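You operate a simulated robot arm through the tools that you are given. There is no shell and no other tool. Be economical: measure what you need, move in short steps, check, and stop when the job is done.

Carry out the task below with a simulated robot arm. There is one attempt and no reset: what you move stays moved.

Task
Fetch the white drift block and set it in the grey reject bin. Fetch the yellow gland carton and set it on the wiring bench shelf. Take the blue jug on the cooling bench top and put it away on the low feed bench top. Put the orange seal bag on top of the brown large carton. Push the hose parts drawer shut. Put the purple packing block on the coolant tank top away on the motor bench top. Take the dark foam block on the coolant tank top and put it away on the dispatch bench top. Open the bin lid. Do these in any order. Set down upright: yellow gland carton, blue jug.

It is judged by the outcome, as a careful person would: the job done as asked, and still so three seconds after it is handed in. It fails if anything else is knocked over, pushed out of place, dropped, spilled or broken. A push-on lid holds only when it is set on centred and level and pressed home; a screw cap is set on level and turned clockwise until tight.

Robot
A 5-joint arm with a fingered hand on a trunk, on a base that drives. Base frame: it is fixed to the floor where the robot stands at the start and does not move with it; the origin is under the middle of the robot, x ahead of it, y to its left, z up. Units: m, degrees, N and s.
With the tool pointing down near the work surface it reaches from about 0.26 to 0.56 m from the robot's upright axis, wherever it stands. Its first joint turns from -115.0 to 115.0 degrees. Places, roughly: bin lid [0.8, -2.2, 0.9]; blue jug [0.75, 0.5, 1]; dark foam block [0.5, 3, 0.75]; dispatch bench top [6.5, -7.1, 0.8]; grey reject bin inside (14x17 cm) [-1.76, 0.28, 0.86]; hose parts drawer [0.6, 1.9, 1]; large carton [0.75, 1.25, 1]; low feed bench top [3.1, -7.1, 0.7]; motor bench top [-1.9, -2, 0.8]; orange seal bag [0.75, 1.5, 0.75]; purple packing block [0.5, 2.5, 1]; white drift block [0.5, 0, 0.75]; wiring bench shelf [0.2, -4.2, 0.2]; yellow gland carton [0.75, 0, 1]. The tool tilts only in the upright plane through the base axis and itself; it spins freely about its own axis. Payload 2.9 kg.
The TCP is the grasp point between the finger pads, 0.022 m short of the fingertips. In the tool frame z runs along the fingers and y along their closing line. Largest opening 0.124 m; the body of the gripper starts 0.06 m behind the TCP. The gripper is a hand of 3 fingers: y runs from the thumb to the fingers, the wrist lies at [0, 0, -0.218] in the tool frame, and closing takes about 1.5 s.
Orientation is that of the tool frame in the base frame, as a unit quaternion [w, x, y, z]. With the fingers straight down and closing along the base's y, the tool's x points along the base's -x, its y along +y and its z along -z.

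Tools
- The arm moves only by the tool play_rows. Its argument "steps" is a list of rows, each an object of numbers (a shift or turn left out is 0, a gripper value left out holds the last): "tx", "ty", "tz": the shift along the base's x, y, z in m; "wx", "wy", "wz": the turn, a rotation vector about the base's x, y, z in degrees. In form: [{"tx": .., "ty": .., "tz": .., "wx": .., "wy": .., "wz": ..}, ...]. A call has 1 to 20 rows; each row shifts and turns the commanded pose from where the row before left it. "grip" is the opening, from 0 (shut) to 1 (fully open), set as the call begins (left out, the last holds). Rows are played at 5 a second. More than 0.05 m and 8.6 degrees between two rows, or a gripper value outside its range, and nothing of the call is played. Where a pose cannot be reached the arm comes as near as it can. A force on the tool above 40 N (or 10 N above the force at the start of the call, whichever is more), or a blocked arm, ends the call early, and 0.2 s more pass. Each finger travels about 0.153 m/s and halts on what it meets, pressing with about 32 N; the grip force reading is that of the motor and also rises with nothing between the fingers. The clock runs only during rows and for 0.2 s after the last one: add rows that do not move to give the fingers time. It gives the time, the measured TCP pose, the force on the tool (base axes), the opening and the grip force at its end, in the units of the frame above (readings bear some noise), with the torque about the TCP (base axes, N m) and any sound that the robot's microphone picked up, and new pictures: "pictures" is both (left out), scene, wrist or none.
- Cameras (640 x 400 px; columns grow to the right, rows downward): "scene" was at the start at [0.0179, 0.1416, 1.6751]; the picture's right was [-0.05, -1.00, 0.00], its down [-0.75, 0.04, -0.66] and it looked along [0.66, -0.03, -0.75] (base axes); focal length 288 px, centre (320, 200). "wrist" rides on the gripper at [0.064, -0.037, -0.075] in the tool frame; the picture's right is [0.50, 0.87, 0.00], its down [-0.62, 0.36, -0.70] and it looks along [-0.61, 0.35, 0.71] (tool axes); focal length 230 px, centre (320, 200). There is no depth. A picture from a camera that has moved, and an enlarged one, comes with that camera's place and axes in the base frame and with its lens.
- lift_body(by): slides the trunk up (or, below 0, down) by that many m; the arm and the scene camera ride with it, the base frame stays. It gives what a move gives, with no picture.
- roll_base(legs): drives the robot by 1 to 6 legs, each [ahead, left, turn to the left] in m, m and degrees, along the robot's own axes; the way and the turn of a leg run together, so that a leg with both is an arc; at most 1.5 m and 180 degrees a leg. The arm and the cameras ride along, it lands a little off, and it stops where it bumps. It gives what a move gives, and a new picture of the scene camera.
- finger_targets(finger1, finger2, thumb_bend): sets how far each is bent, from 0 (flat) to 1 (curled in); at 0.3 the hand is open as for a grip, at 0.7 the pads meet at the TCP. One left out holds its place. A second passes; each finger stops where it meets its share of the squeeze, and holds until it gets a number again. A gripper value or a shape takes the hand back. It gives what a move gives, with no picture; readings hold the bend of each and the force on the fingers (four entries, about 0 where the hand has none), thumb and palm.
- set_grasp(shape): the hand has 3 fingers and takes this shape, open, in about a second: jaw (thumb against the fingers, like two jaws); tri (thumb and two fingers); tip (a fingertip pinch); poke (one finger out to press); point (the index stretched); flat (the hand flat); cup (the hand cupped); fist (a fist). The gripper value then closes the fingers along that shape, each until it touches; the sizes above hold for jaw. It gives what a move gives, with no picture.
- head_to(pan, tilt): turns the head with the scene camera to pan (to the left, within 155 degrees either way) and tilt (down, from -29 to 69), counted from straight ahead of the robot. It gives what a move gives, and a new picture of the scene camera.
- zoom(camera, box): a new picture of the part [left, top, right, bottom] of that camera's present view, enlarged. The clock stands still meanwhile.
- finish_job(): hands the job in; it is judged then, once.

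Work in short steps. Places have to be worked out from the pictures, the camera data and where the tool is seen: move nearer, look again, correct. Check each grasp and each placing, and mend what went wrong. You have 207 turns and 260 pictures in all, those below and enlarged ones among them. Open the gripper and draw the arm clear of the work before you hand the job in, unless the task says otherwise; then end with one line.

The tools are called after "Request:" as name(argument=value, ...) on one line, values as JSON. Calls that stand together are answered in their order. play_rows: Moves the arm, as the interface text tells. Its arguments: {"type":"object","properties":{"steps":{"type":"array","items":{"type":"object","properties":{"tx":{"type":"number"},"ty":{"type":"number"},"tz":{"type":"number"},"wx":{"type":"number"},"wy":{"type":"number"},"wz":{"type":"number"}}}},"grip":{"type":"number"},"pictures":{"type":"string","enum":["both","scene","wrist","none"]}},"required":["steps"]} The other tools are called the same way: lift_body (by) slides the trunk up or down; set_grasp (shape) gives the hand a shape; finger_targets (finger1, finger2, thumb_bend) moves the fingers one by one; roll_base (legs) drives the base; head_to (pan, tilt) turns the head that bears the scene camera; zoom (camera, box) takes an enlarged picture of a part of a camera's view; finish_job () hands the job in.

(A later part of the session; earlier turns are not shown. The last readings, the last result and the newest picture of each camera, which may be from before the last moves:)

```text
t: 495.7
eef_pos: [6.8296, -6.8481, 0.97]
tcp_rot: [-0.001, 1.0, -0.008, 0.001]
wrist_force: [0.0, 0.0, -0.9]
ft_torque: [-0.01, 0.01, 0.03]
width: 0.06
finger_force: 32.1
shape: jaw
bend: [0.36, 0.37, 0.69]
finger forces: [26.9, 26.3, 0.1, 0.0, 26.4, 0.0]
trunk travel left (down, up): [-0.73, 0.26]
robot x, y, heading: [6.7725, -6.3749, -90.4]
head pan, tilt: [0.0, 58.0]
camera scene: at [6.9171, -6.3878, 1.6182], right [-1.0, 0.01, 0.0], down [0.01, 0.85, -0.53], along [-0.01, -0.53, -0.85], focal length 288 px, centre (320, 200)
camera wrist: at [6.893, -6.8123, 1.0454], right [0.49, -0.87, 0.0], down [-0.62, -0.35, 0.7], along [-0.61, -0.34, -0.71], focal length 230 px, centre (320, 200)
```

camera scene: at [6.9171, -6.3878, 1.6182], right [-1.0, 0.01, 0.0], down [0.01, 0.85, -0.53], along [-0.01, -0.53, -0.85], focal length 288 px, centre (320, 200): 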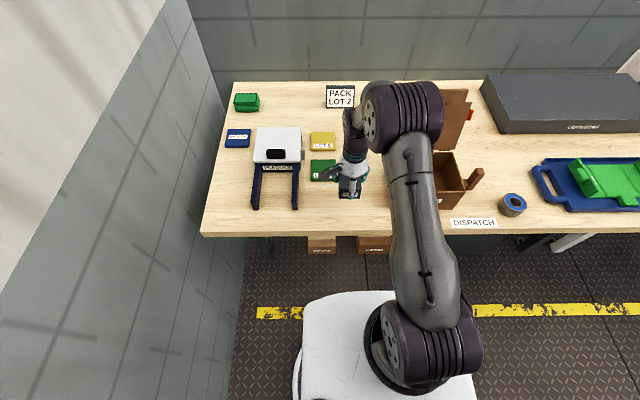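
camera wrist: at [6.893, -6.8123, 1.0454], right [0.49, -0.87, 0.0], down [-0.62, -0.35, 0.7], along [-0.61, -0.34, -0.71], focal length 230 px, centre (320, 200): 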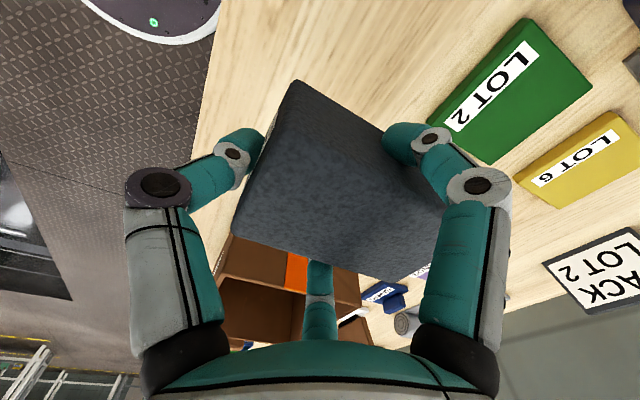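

Nudge 1 cm toward the front to stay clear of the LOT 2 pad, and lower to contact.

Request:
play_rows(steps=[{"ty": 0.012}, {"tz": -0.02}, {"tz": -0.02}, {"tz": -0.015}, {"tz": -0.008}, {"tz": -0.008}, {"tz": -0.008}, {"tz": -0.008}, {"tz": -0.008}, {"tz": -0.008}, {"tz": -0.008}, {"tz": -0.008}], pictures="wrist")

```text
t: 497.7
eef_pos: [6.8271, -6.8339, 0.8837]
tcp_rot: [0.007, 1.0, -0.008, 0.001]
wrist_force: [-1.2, 8.5, 35.8]
ft_torque: [0.15, -0.04, 0.0]
width: 0.0607
finger_force: 31.4
shape: jaw
bend: [0.35, 0.37, 0.72]
finger forces: [32.3, 32.9, 0.0, 0.0, 33.0, 0.1]
trunk travel left (down, up): [-0.73, 0.26]
robot x, y, heading: [6.7731, -6.3735, -90.6]
head pan, tilt: [0.0, 58.0]
stopped in row 10: the force on the tool passed its limit at 46 N (the readings are from after the stop); the commanded pose is now the measured one
camera wrist: at [6.8905, -6.7978, 0.9577], right [0.49, -0.87, 0.01], down [-0.62, -0.34, 0.7], along [-0.61, -0.35, -0.71], focal length 230 px, centre (320, 200)
```

wrist: 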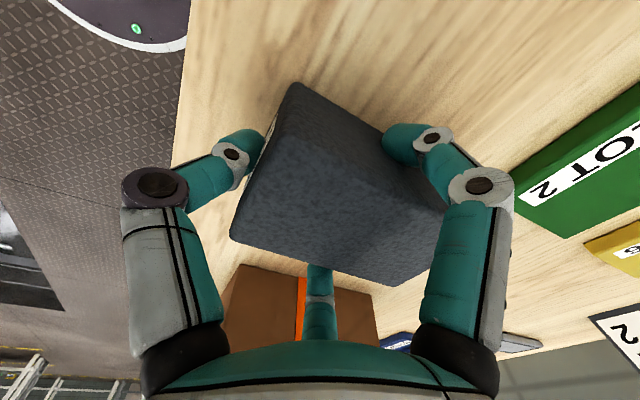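

Contact at 0.884. Ease up, release, rise.

Request:
play_rows(steps=[{"tz": 0.003}, {}], pictures="none")

Request:
play_rows(steps=[{}, {}, {}, {}], grip=0.8, pictures="none")

Request:
play_rows(steps=[{"tz": 0.02}, {"tz": 0.04}, {"tz": 0.045}, {"tz": 0.045}, {"tz": 0.045}, {"tz": 0.045}, {"tz": 0.045}])

```text
t: 498.3
eef_pos: [6.8257, -6.834, 0.8836]
tcp_rot: [0.005, 1.0, -0.008, 0.001]
wrist_force: [0.0, 6.0, 20.5]
ft_torque: [0.04, -0.04, 0.04]
width: 0.0606
finger_force: 32.3
shape: jaw
bend: [0.35, 0.37, 0.67]
finger forces: [33.3, 32.4, 0.1, 0.1, 31.4, 0.0]
trunk travel left (down, up): [-0.73, 0.26]
robot x, y, heading: [6.7759, -6.3771, -90.5]
head pan, tilt: [0.0, 58.0]
```

```text
t: 499.3
eef_pos: [6.8265, -6.8364, 0.8825]
tcp_rot: [0.003, 1.0, -0.008, 0.001]
wrist_force: [-0.8, 0.0, 0.1]
ft_torque: [0.0, 0.0, 0.01]
width: 0.0991
finger_force: 0.1
shape: jaw
bend: [0.26, 0.26, 0.47]
finger forces: [0.0, 0.0, 0.1, 0.0, 0.1, 0.1]
trunk travel left (down, up): [-0.73, 0.26]
robot x, y, heading: [6.7705, -6.3788, -90.5]
head pan, tilt: [0.0, 58.0]
```

```text
t: 500.9
eef_pos: [6.8249, -6.8337, 1.1656]
tcp_rot: [0.004, 1.0, -0.008, 0.002]
wrist_force: [0.4, 0.3, 0.2]
ft_torque: [0.0, -0.01, 0.01]
width: 0.0992
finger_force: 0.1
shape: jaw
bend: [0.26, 0.26, 0.47]
finger forces: [0.0, 0.0, 0.0, 0.0, 0.0, 0.0]
trunk travel left (down, up): [-0.73, 0.26]
robot x, y, heading: [6.7715, -6.3755, -90.5]
head pan, tilt: [0.0, 58.0]
camera scene: at [6.9168, -6.3857, 1.6181], right [-1.0, 0.01, 0.0], down [0.01, 0.85, -0.53], along [-0.01, -0.53, -0.85], focal length 288 px, centre (320, 200)
camera wrist: at [6.8894, -6.7991, 1.2403], right [0.49, -0.87, 0.01], down [-0.62, -0.34, 0.7], along [-0.61, -0.35, -0.71], focal length 230 px, centre (320, 200)
```

scene: 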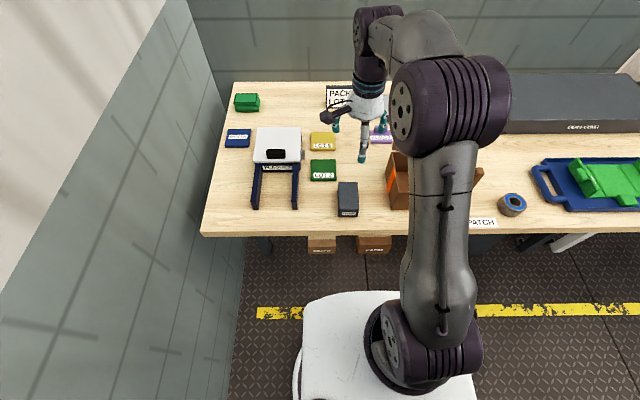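
wrist: 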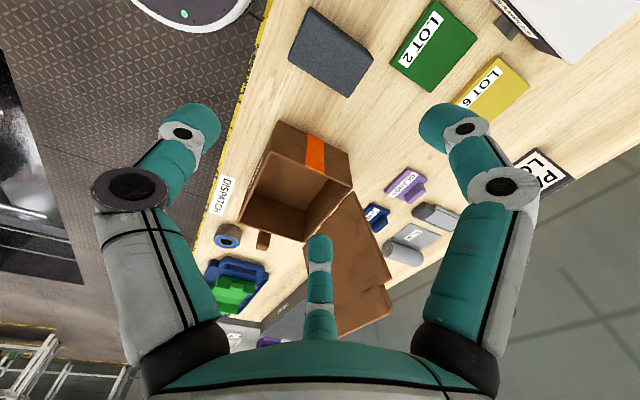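

FOAM placed. On the way back, look at the low feed bench (x≈3.1).

Request:
roll_base(legs=[[-0.28, 0, 0.5], [0, -1.2, 0], [0, -1.2, 0], [0, -1.2, 0]])

Request:
head_to(pan=0, tilt=42)

```text
t: 520.0
eef_pos: [3.2294, -6.6063, 1.1657]
tcp_rot: [0.004, 1.0, 0.007, 0.001]
wrist_force: [-0.2, 0.3, -0.3]
ft_torque: [-0.01, 0.04, 0.0]
width: 0.099
finger_force: 0.1
shape: jaw
bend: [0.26, 0.26, 0.47]
finger forces: [0.0, 0.0, 0.0, 0.1, 0.0, 0.0]
trunk travel left (down, up): [-0.73, 0.26]
robot x, y, heading: [3.1654, -6.1491, -89.0]
head pan, tilt: [0.0, 58.0]
camera scene: at [3.3072, -6.1563, 1.6182], right [-1.0, -0.02, 0.0], down [-0.02, 0.85, -0.53], along [0.01, -0.53, -0.85], focal length 288 px, centre (320, 200)
```

scene: 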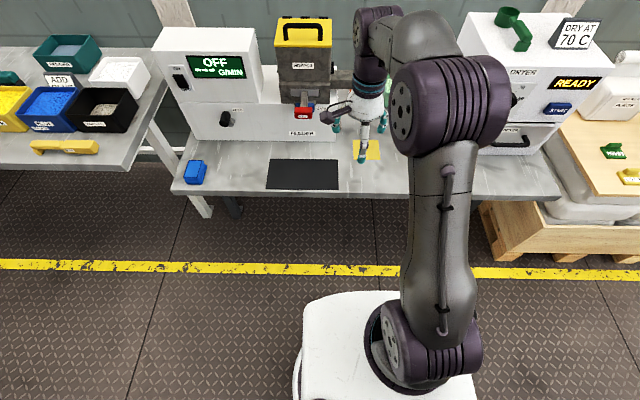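

```text
t: 520.8
eef_pos: [3.2291, -6.6064, 1.1639]
tcp_rot: [0.004, 1.0, 0.009, 0.001]
wrist_force: [0.4, 0.3, 0.9]
ft_torque: [0.01, 0.01, 0.03]
width: 0.0991
finger_force: 0.0
shape: jaw
bend: [0.26, 0.26, 0.47]
finger forces: [0.0, 0.1, 0.0, 0.0, 0.0, 0.1]
trunk travel left (down, up): [-0.73, 0.26]
robot x, y, heading: [3.1603, -6.147, -88.7]
head pan, tilt: [0.0, 42.0]
camera scene: at [3.3078, -6.171, 1.6395], right [-1.0, -0.02, 0.0], down [-0.01, 0.67, -0.74], along [0.01, -0.74, -0.67], focal length 288 px, centre (320, 200)
```

scene: 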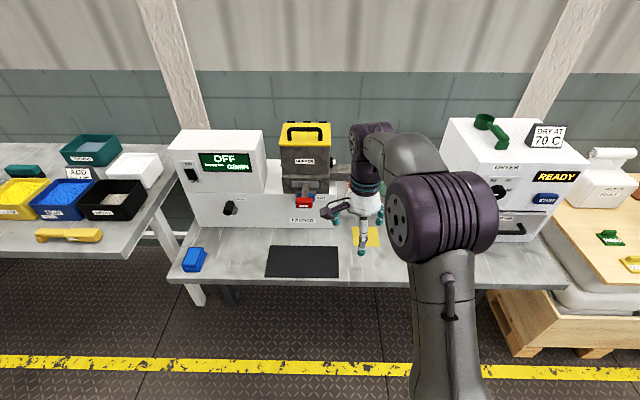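

Feed bench has free space at ≈(3.63,-6.83), left of the dark mat. Now go back for the blue jug.

Request:
roll_base(legs=[[0.05, -1.3, -1], [0, -1.25, 0], [0, -1.25, 0], [-1.5, 0, 0], [-1.5, 0, 0], [-1.5, 0, 0]])

Request:
lift_body(by=0.26)

Request:
roll_base(legs=[[-1.5, 0, 0], [-0.55, 0, 0], [0, 0, 90]])

Request:
head_to(pan=0, tilt=55)

```text
t: 560.3
eef_pos: [-0.6297, -2.2312, 1.1645]
tcp_rot: [0.004, 1.0, 0.016, 0.001]
wrist_force: [-0.4, -0.5, 0.3]
ft_torque: [0.02, -0.01, -0.02]
width: 0.0989
finger_force: 0.0
shape: jaw
bend: [0.26, 0.26, 0.47]
finger forces: [0.0, 0.1, 0.0, 0.0, 0.0, 0.0]
trunk travel left (down, up): [-0.73, 0.26]
robot x, y, heading: [-0.7061, -1.7791, -88.0]
head pan, tilt: [0.0, 42.0]
camera scene: at [-0.5591, -1.7935, 1.6396], right [-1.0, -0.04, 0.0], down [-0.02, 0.67, -0.74], along [0.03, -0.74, -0.67], focal length 288 px, centre (320, 200)
```

scene: 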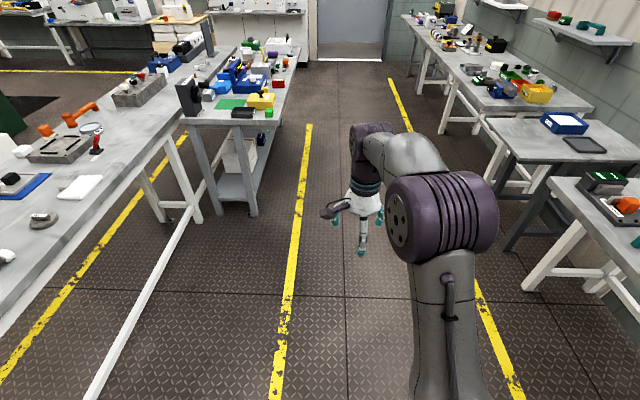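

```text
t: 563.0
eef_pos: [-0.6306, -2.2308, 1.4238]
tcp_rot: [0.004, 1.0, 0.016, 0.001]
wrist_force: [0.1, 0.3, 0.2]
ft_torque: [-0.02, -0.03, -0.02]
width: 0.0989
finger_force: 0.0
shape: jaw
bend: [0.26, 0.26, 0.47]
finger forces: [0.0, 0.0, 0.0, 0.1, 0.0, 0.0]
trunk travel left (down, up): [-0.99, 0.0]
robot x, y, heading: [-0.7047, -1.7762, -88.0]
head pan, tilt: [0.0, 42.0]
```

```text
t: 577.1
eef_pos: [-0.3572, 0.3667, 1.4251]
tcp_rot: [0.003, 0.696, 0.718, 0.004]
wrist_force: [0.0, -0.4, -0.1]
ft_torque: [-0.02, -0.03, -0.03]
width: 0.0988
finger_force: 0.0
shape: jaw
bend: [0.26, 0.26, 0.47]
finger forces: [0.0, 0.0, 0.1, 0.0, 0.0, 0.1]
trunk travel left (down, up): [-0.99, 0.0]
robot x, y, heading: [-0.8117, 0.2922, 2.1]
head pan, tilt: [0.0, 42.0]
camera scene: at [-0.7951, 0.4377, 1.8996], right [0.03, -1.0, 0.0], down [-0.67, -0.02, -0.74], along [0.74, 0.03, -0.67], focal length 288 px, centre (320, 200)
```

scene: 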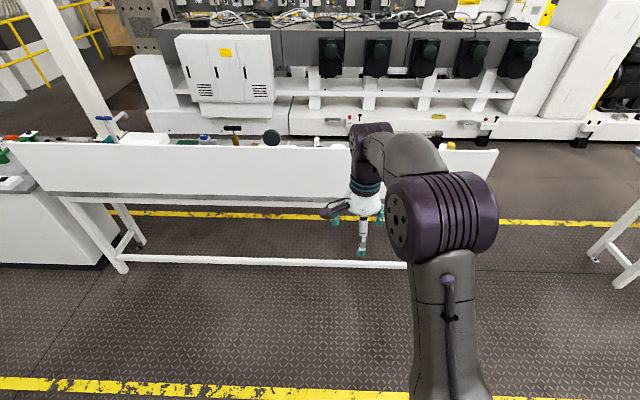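

```text
t: 577.8
eef_pos: [-0.3586, 0.3672, 1.4262]
tcp_rot: [0.003, 0.696, 0.718, 0.004]
wrist_force: [-0.8, -0.3, 0.8]
ft_torque: [0.02, 0.01, -0.03]
width: 0.0992
finger_force: 0.0
shape: jaw
bend: [0.26, 0.26, 0.47]
finger forces: [0.1, 0.0, 0.0, 0.0, 0.0, 0.1]
trunk travel left (down, up): [-0.99, 0.0]
robot x, y, heading: [-0.8149, 0.2926, 2.0]
head pan, tilt: [0.0, 55.0]
camera scene: at [-0.8067, 0.4375, 1.8819], right [0.03, -1.0, 0.0], down [-0.82, -0.03, -0.57], along [0.57, 0.02, -0.82], focal length 288 px, centre (320, 200)
```

scene: 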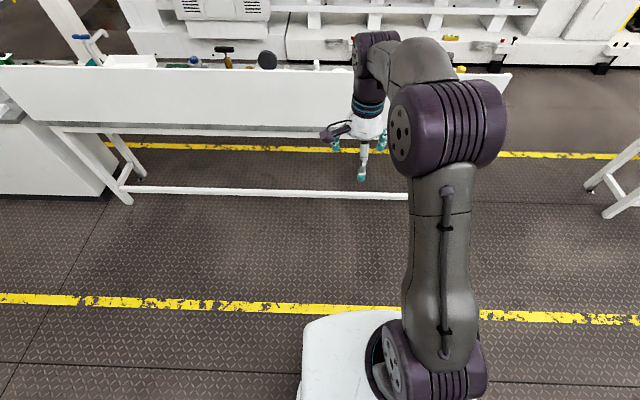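

Drive in toward the jug (y≈0.47), over the guard.

Request:
roll_base(legs=[[0.8, 0.13, -2], [0.28, 0, 0]])

Request:
head_to(pan=0, tilt=65)

Request:
zoom(camera="scene", box=[240, 120, 440, 260])

```text
t: 583.6
eef_pos: [0.7077, 0.4841, 1.4252]
tcp_rot: [0.002, 0.711, 0.704, 0.004]
wrist_force: [-0.4, -0.3, -0.1]
ft_torque: [-0.03, -0.03, 0.01]
width: 0.099
finger_force: 0.0
shape: jaw
bend: [0.26, 0.26, 0.47]
finger forces: [0.0, 0.0, 0.0, 0.0, 0.0, 0.0]
trunk travel left (down, up): [-0.99, 0.0]
robot x, y, heading: [0.2511, 0.4231, -0.3]
head pan, tilt: [0.0, 55.0]
camera scene: at [0.2614, 0.5745, 1.8819], right [-0.01, -1.0, 0.0], down [-0.82, 0.01, -0.57], along [0.57, 0.0, -0.82], focal length 288 px, centre (320, 200)
```

scene: 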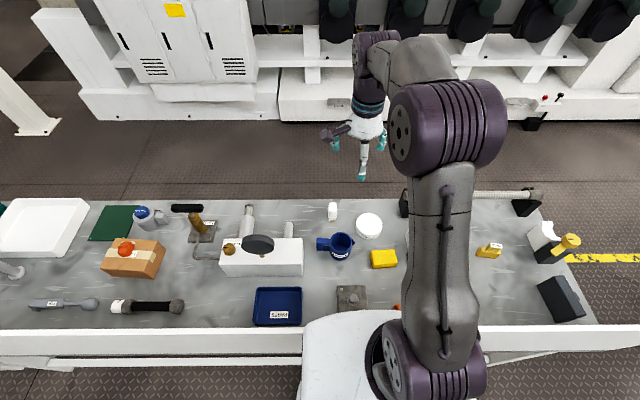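

```text
t: 584.4
eef_pos: [0.7094, 0.4857, 1.4245]
tcp_rot: [0.003, 0.71, 0.704, 0.003]
wrist_force: [0.0, 1.0, -1.1]
ft_torque: [-0.03, -0.02, 0.0]
width: 0.0988
finger_force: 0.1
shape: jaw
bend: [0.26, 0.26, 0.47]
finger forces: [0.0, 0.0, 0.0, 0.1, 0.0, 0.0]
trunk travel left (down, up): [-0.99, 0.0]
robot x, y, heading: [0.2507, 0.4267, -0.3]
head pan, tilt: [0.0, 65.0]
camera scene: at [0.2531, 0.5746, 1.8703], right [-0.01, -1.0, 0.0], down [-0.91, 0.01, -0.42], along [0.42, 0.0, -0.91], focal length 288 px, centre (320, 200)
```

scene: 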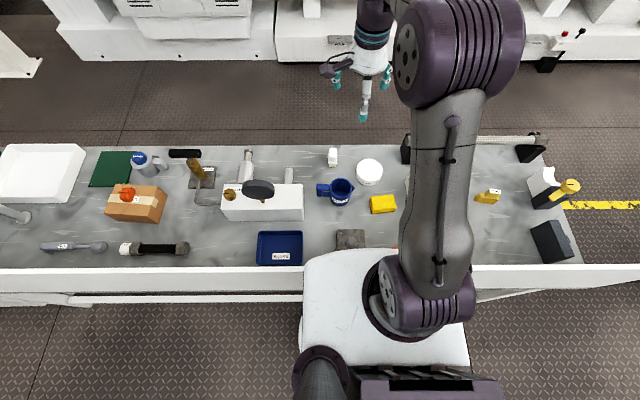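

```text
2.86 times, centred on (340, 190) of scene
camera zoom: at [0.2531, 0.5746, 1.8703], right [-0.01, -1.0, 0.0], down [-0.91, 0.01, -0.42], along [0.42, 0.0, -0.91], focal length 822 px, centre (263, 229)
```

zoom: 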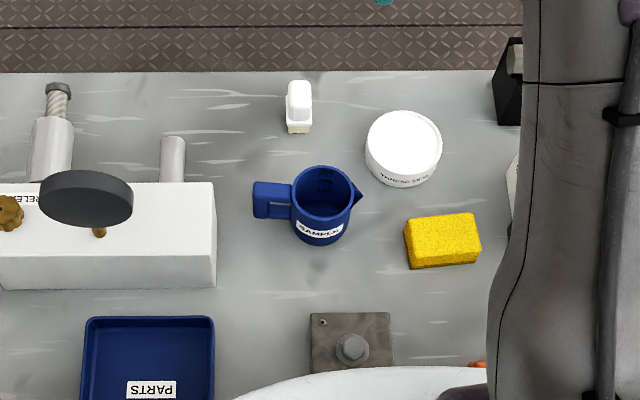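

Jug centre ≈(0.728,0.497), Ø0.073, top ≈0.945, handle toward +y. Creep 8 cm closer, yaw back to default (handle will sit between the two fingers).

Request:
roll_base(legs=[[0.08, 0, 0]])

Request:
play_rows(steps=[{"wz": 8.5, "tx": -0.015}, {"wz": 8.5, "tx": -0.015}, {"wz": 8.5, "tx": -0.015}, {"wz": 8.5, "tx": -0.012}, {"wz": 8.5, "ty": 0.006}, {"wz": 8.5, "ty": 0.004}, {"wz": 8.5}, {"wz": 8.5}, {"wz": 8.5}, {"wz": 8.5}, {"wz": 5}, {"tz": -0.045}, {"tz": -0.045}, {"tz": -0.045}, {"tz": -0.045}, {"tz": -0.045}, {"tz": -0.045}, {"tz": -0.045}], grip=1)

```text
t: 585.4
eef_pos: [0.7865, 0.4835, 1.4272]
tcp_rot: [0.003, 0.711, 0.704, 0.005]
wrist_force: [0.1, 0.1, 0.3]
ft_torque: [0.03, -0.03, 0.0]
width: 0.0988
finger_force: 0.0
shape: jaw
bend: [0.26, 0.26, 0.47]
finger forces: [0.0, 0.1, 0.1, 0.1, 0.1, 0.0]
trunk travel left (down, up): [-0.99, 0.0]
robot x, y, heading: [0.3339, 0.4296, -0.6]
head pan, tilt: [0.0, 65.0]
camera scene: at [0.3277, 0.5741, 1.8702], right [-0.01, -1.0, 0.0], down [-0.91, 0.01, -0.43], along [0.43, 0.0, -0.91], focal length 288 px, centre (320, 200)
```

scene: 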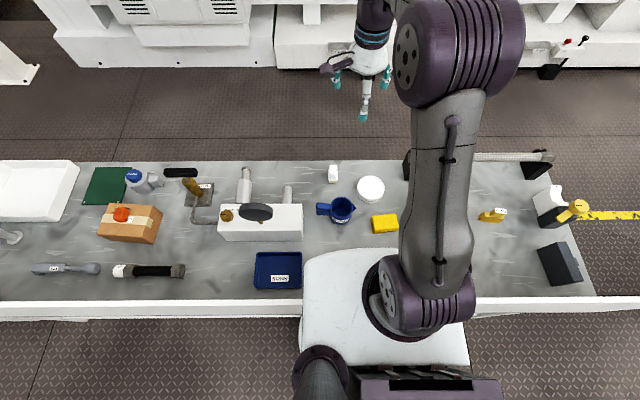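

```text
t: 589.2
eef_pos: [0.7336, 0.4952, 1.1072]
tcp_rot: [0.0, 0.006, 1.0, 0.0]
wrist_force: [0.4, -0.4, 0.4]
ft_torque: [-0.01, -0.01, -0.02]
width: 0.1237
finger_force: 0.1
shape: jaw
bend: [0.3, 0.3, 0.3]
finger forces: [0.1, 0.1, 0.0, 0.0, 0.0, 0.0]
trunk travel left (down, up): [-0.99, 0.0]
robot x, y, heading: [0.3328, 0.427, -0.2]
head pan, tilt: [0.0, 65.0]
camera scene: at [0.3346, 0.5745, 1.8703], right [-0.01, -1.0, 0.0], down [-0.91, 0.01, -0.42], along [0.42, 0.0, -0.91], focal length 288 px, centre (320, 200)
camera wrist: at [0.6686, 0.4573, 1.1824], right [-0.49, 0.87, 0.0], down [0.62, 0.35, 0.7], along [0.61, 0.34, -0.71], focal length 230 px, centre (320, 200)
```

scene: 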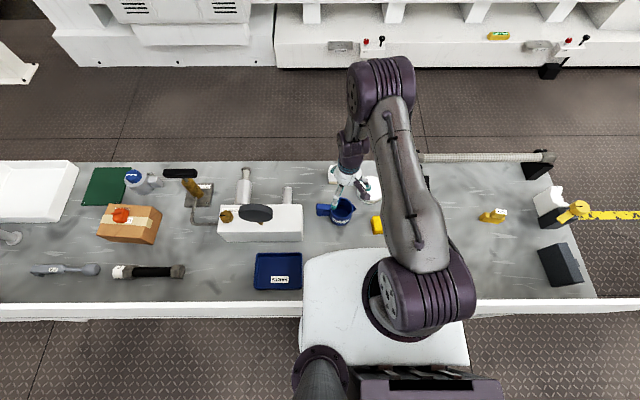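
wrist: 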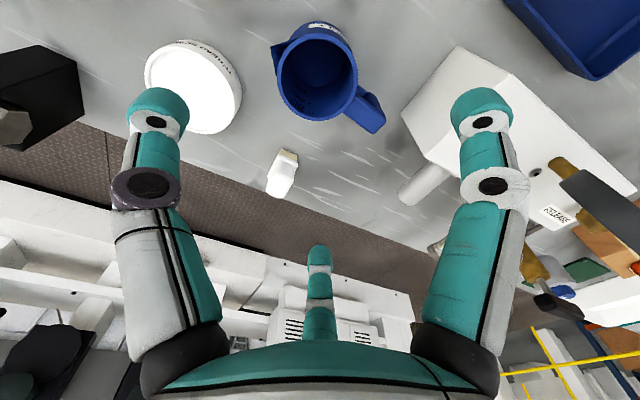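

Aligned within a few mm. Descend to ≈1.0 and recheck.

Request:
play_rows(steps=[{"tz": -0.04}, {"tz": -0.04}, {"tz": -0.03}], pictures="wrist")

```text
t: 590.0
eef_pos: [0.7332, 0.4949, 1.0008]
tcp_rot: [0.001, 0.005, 1.0, 0.0]
wrist_force: [0.0, 0.7, 0.4]
ft_torque: [0.02, 0.0, 0.0]
width: 0.1239
finger_force: 0.1
shape: jaw
bend: [0.3, 0.3, 0.3]
finger forces: [0.0, 0.0, 0.0, 0.0, 0.0, 0.0]
trunk travel left (down, up): [-0.99, 0.0]
robot x, y, heading: [0.3321, 0.4333, -0.6]
head pan, tilt: [0.0, 65.0]
camera wrist: at [0.6683, 0.457, 1.0743], right [-0.49, 0.87, 0.0], down [0.62, 0.35, 0.7], along [0.61, 0.34, -0.71], focal length 230 px, centre (320, 200)
```

wrist: 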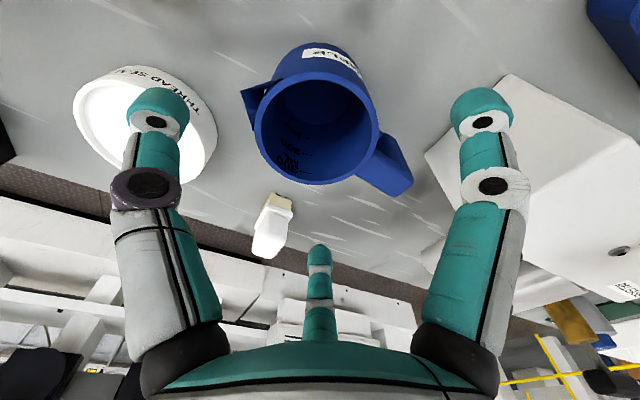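

Jug centre ≈(0.729,0.490). Adjust and lower to grasp height.

Request:
play_rows(steps=[{"tx": -0.004, "ty": -0.005}, {"tz": -0.03}, {"tz": -0.03}, {"tz": -0.025}, {"tz": -0.012}], pictures="wrist")

```text
t: 591.2
eef_pos: [0.7297, 0.489, 0.9046]
tcp_rot: [0.003, 0.005, 1.0, 0.001]
wrist_force: [3.6, -1.6, 14.4]
ft_torque: [-0.15, -0.16, -0.04]
width: 0.1237
finger_force: 0.0
shape: jaw
bend: [0.3, 0.26, 0.3]
finger forces: [0.0, 7.0, 0.0, 0.1, 6.6, 0.1]
trunk travel left (down, up): [-0.99, 0.0]
robot x, y, heading: [0.3302, 0.4296, -0.1]
head pan, tilt: [0.0, 65.0]
camera wrist: at [0.6649, 0.4512, 0.9786], right [-0.49, 0.87, 0.0], down [0.62, 0.35, 0.71], along [0.62, 0.34, -0.71], focal length 230 px, centre (320, 200)
```

wrist: 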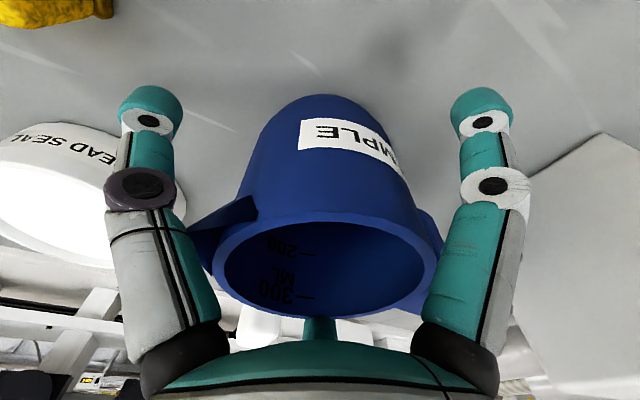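

Finger bases touch the rim/spout (14 N). Raise 1.2 cm and close.

Request:
play_rows(steps=[{"tz": 0.012}, {}], pictures="none")

Request:
play_rows(steps=[{}, {}, {}, {}, {}, {}, {}, {}], grip=0, pictures="wrist")

```text
t: 591.8
eef_pos: [0.7293, 0.4891, 0.9141]
tcp_rot: [0.0, 0.005, 1.0, 0.0]
wrist_force: [-1.0, -0.2, -0.3]
ft_torque: [0.01, 0.0, -0.02]
width: 0.1236
finger_force: 0.1
shape: jaw
bend: [0.3, 0.3, 0.3]
finger forces: [0.0, 0.1, 0.0, 0.0, 0.0, 0.0]
trunk travel left (down, up): [-0.99, 0.0]
robot x, y, heading: [0.3283, 0.4298, -0.5]
head pan, tilt: [0.0, 65.0]
```

```text
t: 593.6
eef_pos: [0.7301, 0.4888, 0.9155]
tcp_rot: [0.001, 0.006, 1.0, 0.0]
wrist_force: [-0.3, 0.0, -0.4]
ft_torque: [-0.03, 0.01, 0.0]
width: 0.0677
finger_force: 31.7
shape: jaw
bend: [0.32, 0.32, 0.7]
finger forces: [27.3, 29.4, 0.1, 0.1, 28.2, 0.0]
trunk travel left (down, up): [-0.99, 0.0]
robot x, y, heading: [0.3294, 0.4293, -0.3]
head pan, tilt: [0.0, 65.0]
camera wrist: at [0.6651, 0.4518, 0.9889], right [-0.49, 0.87, 0.0], down [0.62, 0.35, 0.7], along [0.61, 0.34, -0.71], focal length 230 px, centre (320, 200)
```

wrist: 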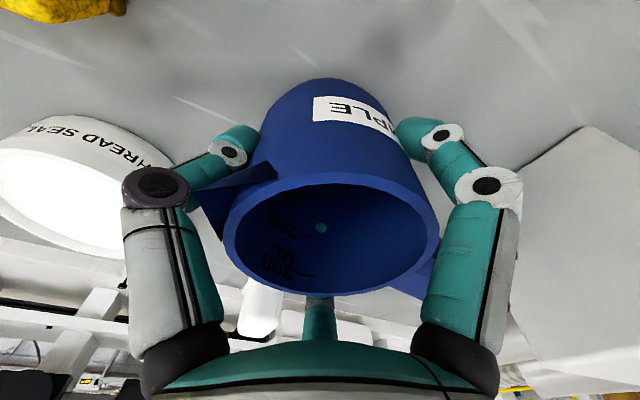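

Jug gripped. Lift straight up.

Request:
play_rows(steps=[{"tz": 0.015}, {"tz": 0.03}, {"tz": 0.04}, {"tz": 0.045}, {"tz": 0.045}, {"tz": 0.045}, {"tz": 0.045}, {"tz": 0.045}, {"tz": 0.045}, {"tz": 0.045}, {"tz": 0.045}])

```text
t: 596.0
eef_pos: [0.7282, 0.4893, 1.3586]
tcp_rot: [0.001, 0.005, 1.0, 0.0]
wrist_force: [0.2, 0.5, -0.5]
ft_torque: [0.01, -0.01, 0.01]
width: 0.0665
finger_force: 32.3
shape: jaw
bend: [0.33, 0.32, 0.7]
finger forces: [28.4, 33.4, 0.0, 0.1, 27.1, 0.1]
trunk travel left (down, up): [-0.99, 0.0]
robot x, y, heading: [0.3322, 0.4297, -0.6]
head pan, tilt: [0.0, 65.0]
camera scene: at [0.3316, 0.5738, 1.8702], right [-0.01, -1.0, 0.0], down [-0.91, 0.01, -0.42], along [0.42, 0.0, -0.91], focal length 288 px, centre (320, 200)
camera wrist: at [0.6634, 0.4518, 1.4344], right [-0.49, 0.87, 0.0], down [0.62, 0.35, 0.7], along [0.61, 0.34, -0.71], focal length 230 px, centre (320, 200)
```

scene: 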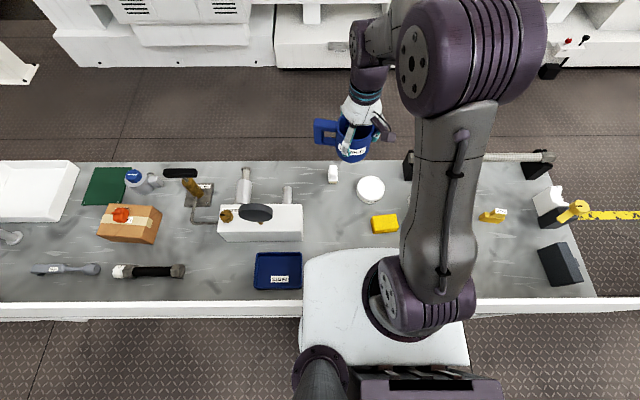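
wrist: 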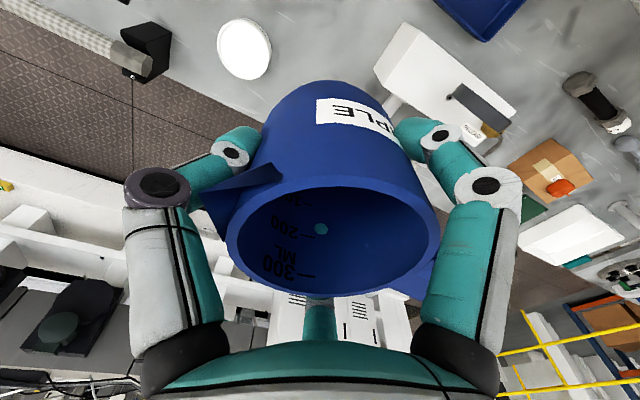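

Jug secure. Back out, turn and drive to the low feed bench.

Request:
roll_base(legs=[[-0.95, 0, 0.5], [0, 0, -90], [1.5, 0, 0], [1.5, 0, 0], [1.5, 0, 0], [1.5, 0, 0]])

Request:
head_to(pan=0, tilt=40)

```text
t: 633.2
eef_pos: [-0.3991, -6.0233, 1.3579]
tcp_rot: [0.0, 0.697, 0.718, 0.0]
wrist_force: [0.1, -0.3, -0.2]
ft_torque: [0.0, 0.05, 0.0]
width: 0.0661
finger_force: 32.0
shape: jaw
bend: [0.33, 0.32, 0.7]
finger forces: [28.3, 33.0, 0.0, 0.0, 27.3, 0.0]
trunk travel left (down, up): [-0.99, 0.0]
robot x, y, heading: [-0.474, -5.6296, -88.2]
head pan, tilt: [0.0, 65.0]
camera scene: at [-0.3315, -5.6222, 1.8702], right [-1.0, -0.03, 0.0], down [-0.03, 0.91, -0.42], along [0.01, -0.42, -0.91], focal length 288 px, centre (320, 200)
```

scene: 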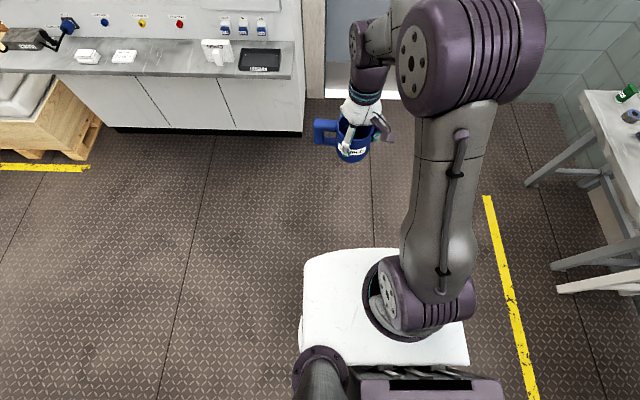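

```text
t: 634.1
eef_pos: [-0.3999, -6.023, 1.3582]
tcp_rot: [0.0, 0.696, 0.718, 0.0]
wrist_force: [-0.7, -1.0, -1.1]
ft_torque: [-0.02, 0.01, -0.01]
width: 0.0665
finger_force: 31.9
shape: jaw
bend: [0.33, 0.32, 0.7]
finger forces: [28.2, 33.0, 0.1, 0.0, 27.2, 0.0]
trunk travel left (down, up): [-0.99, 0.0]
robot x, y, heading: [-0.4726, -5.628, -88.2]
head pan, tilt: [0.0, 40.0]
camera scene: at [-0.3306, -5.647, 1.9025], right [-1.0, -0.03, 0.0], down [-0.02, 0.64, -0.77], along [0.03, -0.77, -0.64], focal length 288 px, centre (320, 200)
```

scene: 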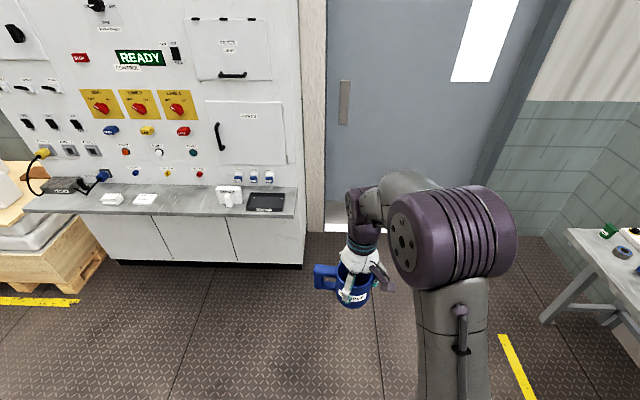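

Strafe left along y≈-6.05 to the feed bench.

Request:
roll_base(legs=[[0.42, 0, -1.8], [0, 1.35, 0], [0, 1.35, 0], [0, 1.3, 0]])

Request:
head_to(pan=0, tilt=50)

```text
t: 655.5
eef_pos: [3.5846, -6.3973, 1.3594]
tcp_rot: [0.0, 0.712, 0.702, 0.0]
wrist_force: [0.2, 0.0, -1.1]
ft_torque: [-0.02, 0.0, 0.01]
width: 0.0666
finger_force: 31.9
shape: jaw
bend: [0.33, 0.32, 0.7]
finger forces: [28.2, 33.0, 0.0, 0.0, 27.2, 0.0]
trunk travel left (down, up): [-0.99, 0.0]
robot x, y, heading: [3.527, -6.0015, -90.5]
head pan, tilt: [0.0, 40.0]
camera scene: at [3.6689, -6.0254, 1.9026], right [-1.0, 0.01, 0.0], down [0.01, 0.64, -0.77], along [-0.01, -0.77, -0.64], focal length 288 px, centre (320, 200)
```

scene: 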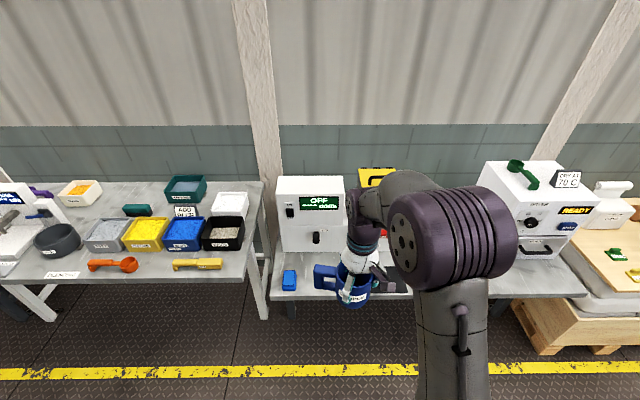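

```text
t: 656.2
eef_pos: [3.5858, -6.3981, 1.3585]
tcp_rot: [0.0, 0.712, 0.702, 0.0]
wrist_force: [0.1, 0.8, -0.8]
ft_torque: [0.02, 0.04, 0.02]
width: 0.0665
finger_force: 31.6
shape: jaw
bend: [0.33, 0.32, 0.7]
finger forces: [28.3, 33.0, 0.1, 0.0, 27.3, 0.0]
trunk travel left (down, up): [-0.99, 0.0]
robot x, y, heading: [3.524, -5.9977, -90.7]
head pan, tilt: [0.0, 50.0]
camera scene: at [3.6698, -6.0174, 1.8884], right [-1.0, 0.01, 0.0], down [0.01, 0.77, -0.64], along [-0.01, -0.64, -0.77], focal length 288 px, centre (320, 200)
```

scene: 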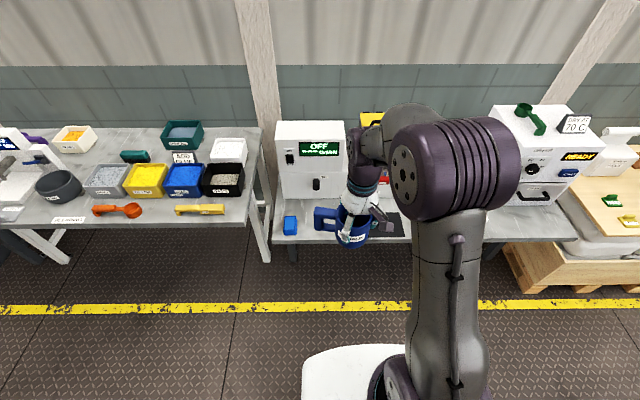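

Target (3.61,-6.83). Lower the trunk, then advance.

Request:
lift_body(by=-0.35)

Request:
roll_base(legs=[[0.37, 0.03, 0.6]])

Request:
head_to(pan=10, tilt=50)

Request:
play_rows(steps=[{"tz": -0.02}], pictures="wrist")

```text
t: 659.7
eef_pos: [3.5857, -6.397, 1.0088]
tcp_rot: [0.0, 0.712, 0.702, 0.0]
wrist_force: [-1.2, 1.1, -0.8]
ft_torque: [-0.02, 0.03, 0.02]
width: 0.0665
finger_force: 31.4
shape: jaw
bend: [0.33, 0.32, 0.7]
finger forces: [28.4, 33.1, 0.0, 0.0, 27.1, 0.0]
trunk travel left (down, up): [-0.64, 0.35]
robot x, y, heading: [3.525, -5.9997, -90.8]
head pan, tilt: [0.0, 50.0]
```

```text
t: 662.0
eef_pos: [3.6166, -6.7703, 1.0096]
tcp_rot: [0.0, 0.709, 0.705, 0.0]
wrist_force: [-0.2, 0.4, -1.4]
ft_torque: [0.02, -0.02, -0.01]
width: 0.0665
finger_force: 31.8
shape: jaw
bend: [0.33, 0.32, 0.7]
finger forces: [28.2, 33.1, 0.0, 0.1, 27.0, 0.0]
trunk travel left (down, up): [-0.64, 0.35]
robot x, y, heading: [3.5529, -6.3749, -90.2]
head pan, tilt: [0.0, 50.0]
camera scene: at [3.6976, -6.3905, 1.5383], right [-1.0, 0.0, 0.0], down [0.0, 0.77, -0.64], along [0.0, -0.64, -0.77], focal length 288 px, centre (320, 200)
```

scene: 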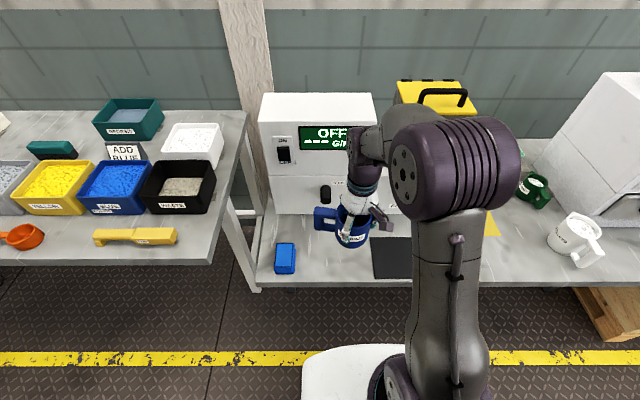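

```text
t: 662.8
eef_pos: [3.6153, -6.7697, 1.0084]
tcp_rot: [0.0, 0.709, 0.705, 0.0]
wrist_force: [0.9, 0.3, -0.7]
ft_torque: [0.0, 0.05, -0.03]
width: 0.0667
finger_force: 31.8
shape: jaw
bend: [0.33, 0.32, 0.7]
finger forces: [28.3, 33.2, 0.1, 0.1, 27.2, 0.1]
trunk travel left (down, up): [-0.64, 0.35]
robot x, y, heading: [3.5545, -6.3731, -90.3]
head pan, tilt: [10.0, 50.0]
camera scene: at [3.7108, -6.3885, 1.5384], right [-0.99, -0.17, 0.0], down [-0.13, 0.75, -0.64], along [0.11, -0.63, -0.77], focal length 288 px, centre (320, 200)
```

scene: 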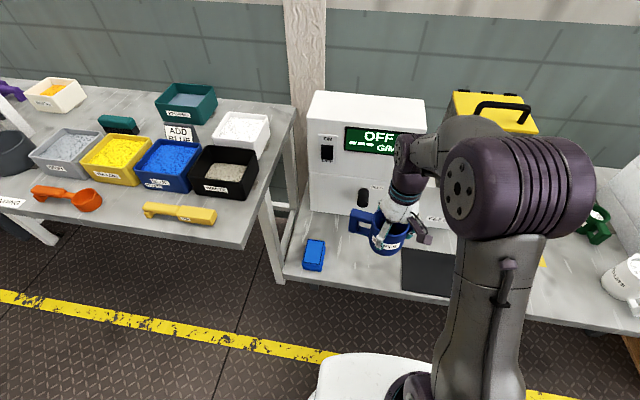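

```text
t: 663.2
eef_pos: [3.6164, -6.7723, 0.9886]
tcp_rot: [0.0, 0.709, 0.705, 0.0]
wrist_force: [0.5, 0.5, -1.3]
ft_torque: [-0.02, 0.02, -0.01]
width: 0.0662
finger_force: 31.5
shape: jaw
bend: [0.33, 0.32, 0.7]
finger forces: [28.3, 33.3, 0.0, 0.0, 27.2, 0.0]
trunk travel left (down, up): [-0.64, 0.35]
robot x, y, heading: [3.5512, -6.3725, -90.1]
head pan, tilt: [10.0, 50.0]
camera wrist: at [3.5796, -6.7089, 1.0633], right [0.87, 0.5, 0.0], down [0.35, -0.62, 0.7], along [0.35, -0.61, -0.71], focal length 230 px, centre (320, 200)
```

wrist: 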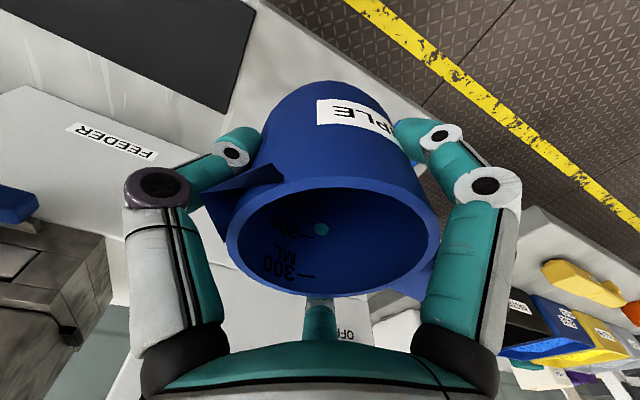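

Clear all round. Move 6.5 cm further in and descend to near the surface.

Request:
play_rows(steps=[{"ty": -0.035}, {"ty": -0.03}, {"tz": -0.04}, {"tz": -0.04}, {"tz": -0.03}, {"tz": -0.02}])

Request:
zoom(camera="scene", box=[270, 160, 470, 310])

```text
t: 664.6
eef_pos: [3.6152, -6.835, 0.8581]
tcp_rot: [0.001, 0.709, 0.705, 0.001]
wrist_force: [-0.5, 1.1, -1.7]
ft_torque: [-0.01, 0.04, -0.04]
width: 0.0659
finger_force: 32.5
shape: jaw
bend: [0.33, 0.32, 0.7]
finger forces: [28.6, 34.8, 0.0, 0.1, 26.7, 0.0]
trunk travel left (down, up): [-0.64, 0.35]
robot x, y, heading: [3.5556, -6.3728, -90.1]
head pan, tilt: [10.0, 50.0]
camera scene: at [3.7109, -6.3891, 1.5384], right [-0.98, -0.17, 0.0], down [-0.13, 0.75, -0.64], along [0.11, -0.63, -0.77], focal length 288 px, centre (320, 200)
camera wrist: at [3.578, -6.773, 0.9327], right [0.87, 0.5, 0.0], down [0.35, -0.62, 0.7], along [0.35, -0.61, -0.71], focal length 230 px, centre (320, 200)
```

scene: 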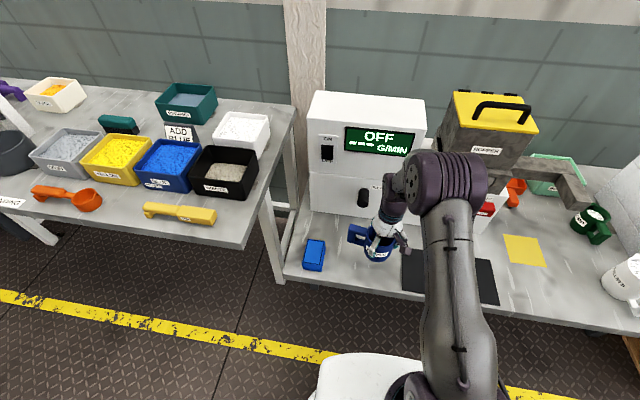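
wrist: 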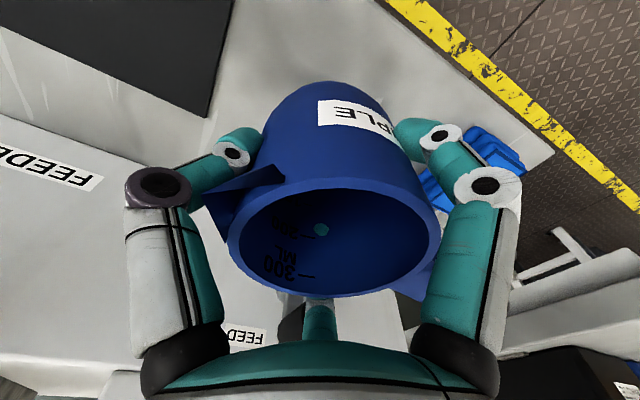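

```text
2.67 times, centred on (370, 235) of scene
camera zoom: at [3.7109, -6.3891, 1.5384], right [-0.98, -0.17, 0.0], down [-0.13, 0.75, -0.64], along [0.11, -0.63, -0.77], focal length 767 px, centre (187, 107)
```

zoom: 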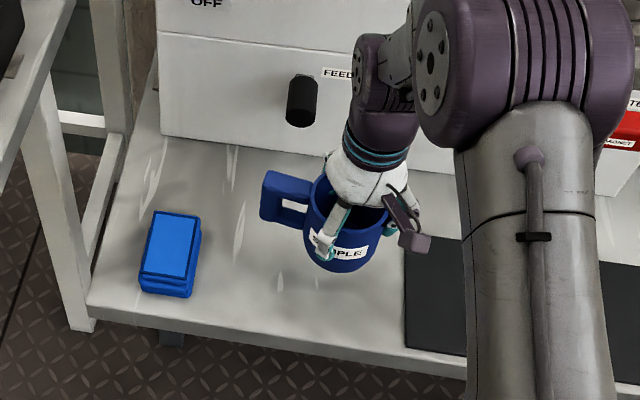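

Good clearance. Lower finely to contact.

Request:
play_rows(steps=[{"tz": -0.01}, {"tz": -0.01}, {"tz": -0.007}, {"tz": -0.006}, {"tz": -0.006}, {"tz": -0.006}, {"tz": -0.006}, {"tz": -0.006}, {"tz": -0.006}, {"tz": -0.006}, {"tz": -0.006}], pictures="wrist")

```text
t: 667.0
eef_pos: [3.6146, -6.8356, 0.7846]
tcp_rot: [0.0, 0.709, 0.706, 0.001]
wrist_force: [-0.3, 0.3, -1.2]
ft_torque: [0.03, 0.03, 0.02]
width: 0.0661
finger_force: 31.6
shape: jaw
bend: [0.33, 0.32, 0.7]
finger forces: [28.8, 35.1, 0.0, 0.1, 26.5, 0.0]
trunk travel left (down, up): [-0.64, 0.35]
robot x, y, heading: [3.5514, -6.3727, -90.2]
head pan, tilt: [10.0, 50.0]
camera wrist: at [3.5784, -6.7726, 0.8584], right [0.87, 0.5, 0.0], down [0.35, -0.62, 0.7], along [0.35, -0.61, -0.71], focal length 230 px, centre (320, 200)
```

wrist: 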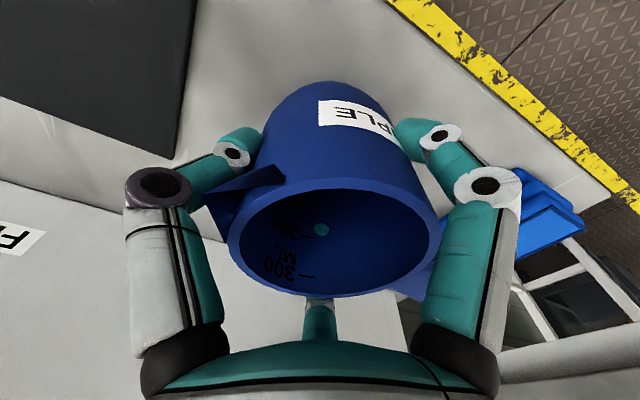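

No contact yet; the bench is lower. Continue.

Request:
play_rows(steps=[{"tz": -0.006}, {"tz": -0.006}, {"tz": -0.006}, {"tz": -0.006}, {"tz": -0.006}, {"tz": -0.006}, {"tz": -0.006}, {"tz": -0.006}, {"tz": -0.006}], pictures="wrist")

```text
t: 668.2
eef_pos: [3.615, -6.8352, 0.7608]
tcp_rot: [0.005, 0.71, 0.705, -0.004]
wrist_force: [-4.8, 8.6, 35.8]
ft_torque: [0.19, -0.03, 0.14]
width: 0.0659
finger_force: 32.3
shape: jaw
bend: [0.32, 0.31, 0.69]
finger forces: [34.0, 32.4, 0.0, 0.0, 31.6, 0.0]
trunk travel left (down, up): [-0.64, 0.35]
robot x, y, heading: [3.5496, -6.37, -90.3]
head pan, tilt: [10.0, 50.0]
stopped in row 5: the force on the tool passed its limit at 46 N (the readings are from after the stop); the commanded pose is now the measured one
camera wrist: at [3.5784, -6.772, 0.8347], right [0.87, 0.49, 0.0], down [0.35, -0.61, 0.71], along [0.35, -0.62, -0.7], focal length 230 px, centre (320, 200)
```

wrist: 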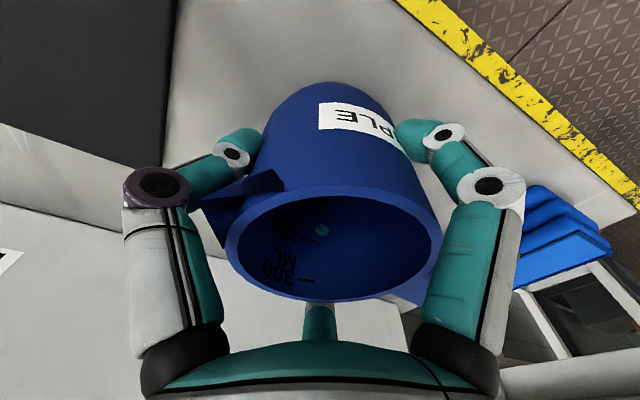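

Contact at TCP 0.761 (bench ≈0.70). Ease up slightly and release.

Request:
play_rows(steps=[{"tz": 0.003}, {}], pictures="none")

Request:
play_rows(steps=[{}, {}, {}, {}, {}, {}], grip=1, pictures="wrist")

```text
t: 668.8
eef_pos: [3.6162, -6.8355, 0.761]
tcp_rot: [0.005, 0.709, 0.705, -0.004]
wrist_force: [-2.2, 6.2, 20.7]
ft_torque: [0.13, -0.07, 0.06]
width: 0.0659
finger_force: 32.3
shape: jaw
bend: [0.32, 0.31, 0.69]
finger forces: [33.3, 33.5, 0.1, 0.0, 30.2, 0.0]
trunk travel left (down, up): [-0.64, 0.35]
robot x, y, heading: [3.5537, -6.3702, -90.0]
head pan, tilt: [10.0, 50.0]
```

```text
t: 670.2
eef_pos: [3.6171, -6.8379, 0.7598]
tcp_rot: [0.003, 0.71, 0.704, -0.001]
wrist_force: [0.0, 0.6, -1.1]
ft_torque: [0.03, 0.03, -0.04]
width: 0.1243
finger_force: 0.0
shape: jaw
bend: [0.3, 0.3, 0.3]
finger forces: [0.1, 0.0, 0.1, 0.0, 0.0, 0.1]
trunk travel left (down, up): [-0.64, 0.35]
robot x, y, heading: [3.5522, -6.3713, -90.1]
head pan, tilt: [10.0, 50.0]
camera wrist: at [3.5792, -6.7753, 0.8343], right [0.87, 0.49, 0.0], down [0.35, -0.61, 0.71], along [0.35, -0.61, -0.71], focal length 230 px, centre (320, 200)
```

wrist: 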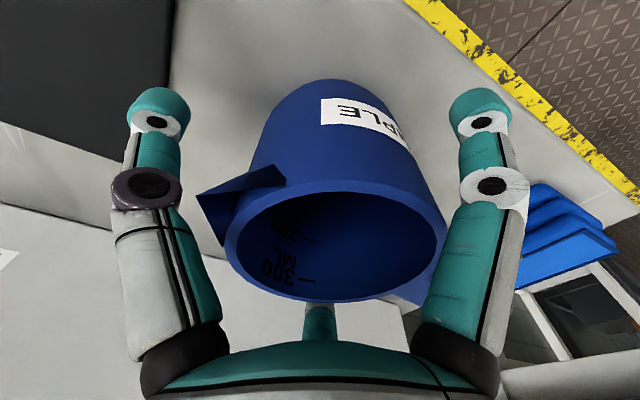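

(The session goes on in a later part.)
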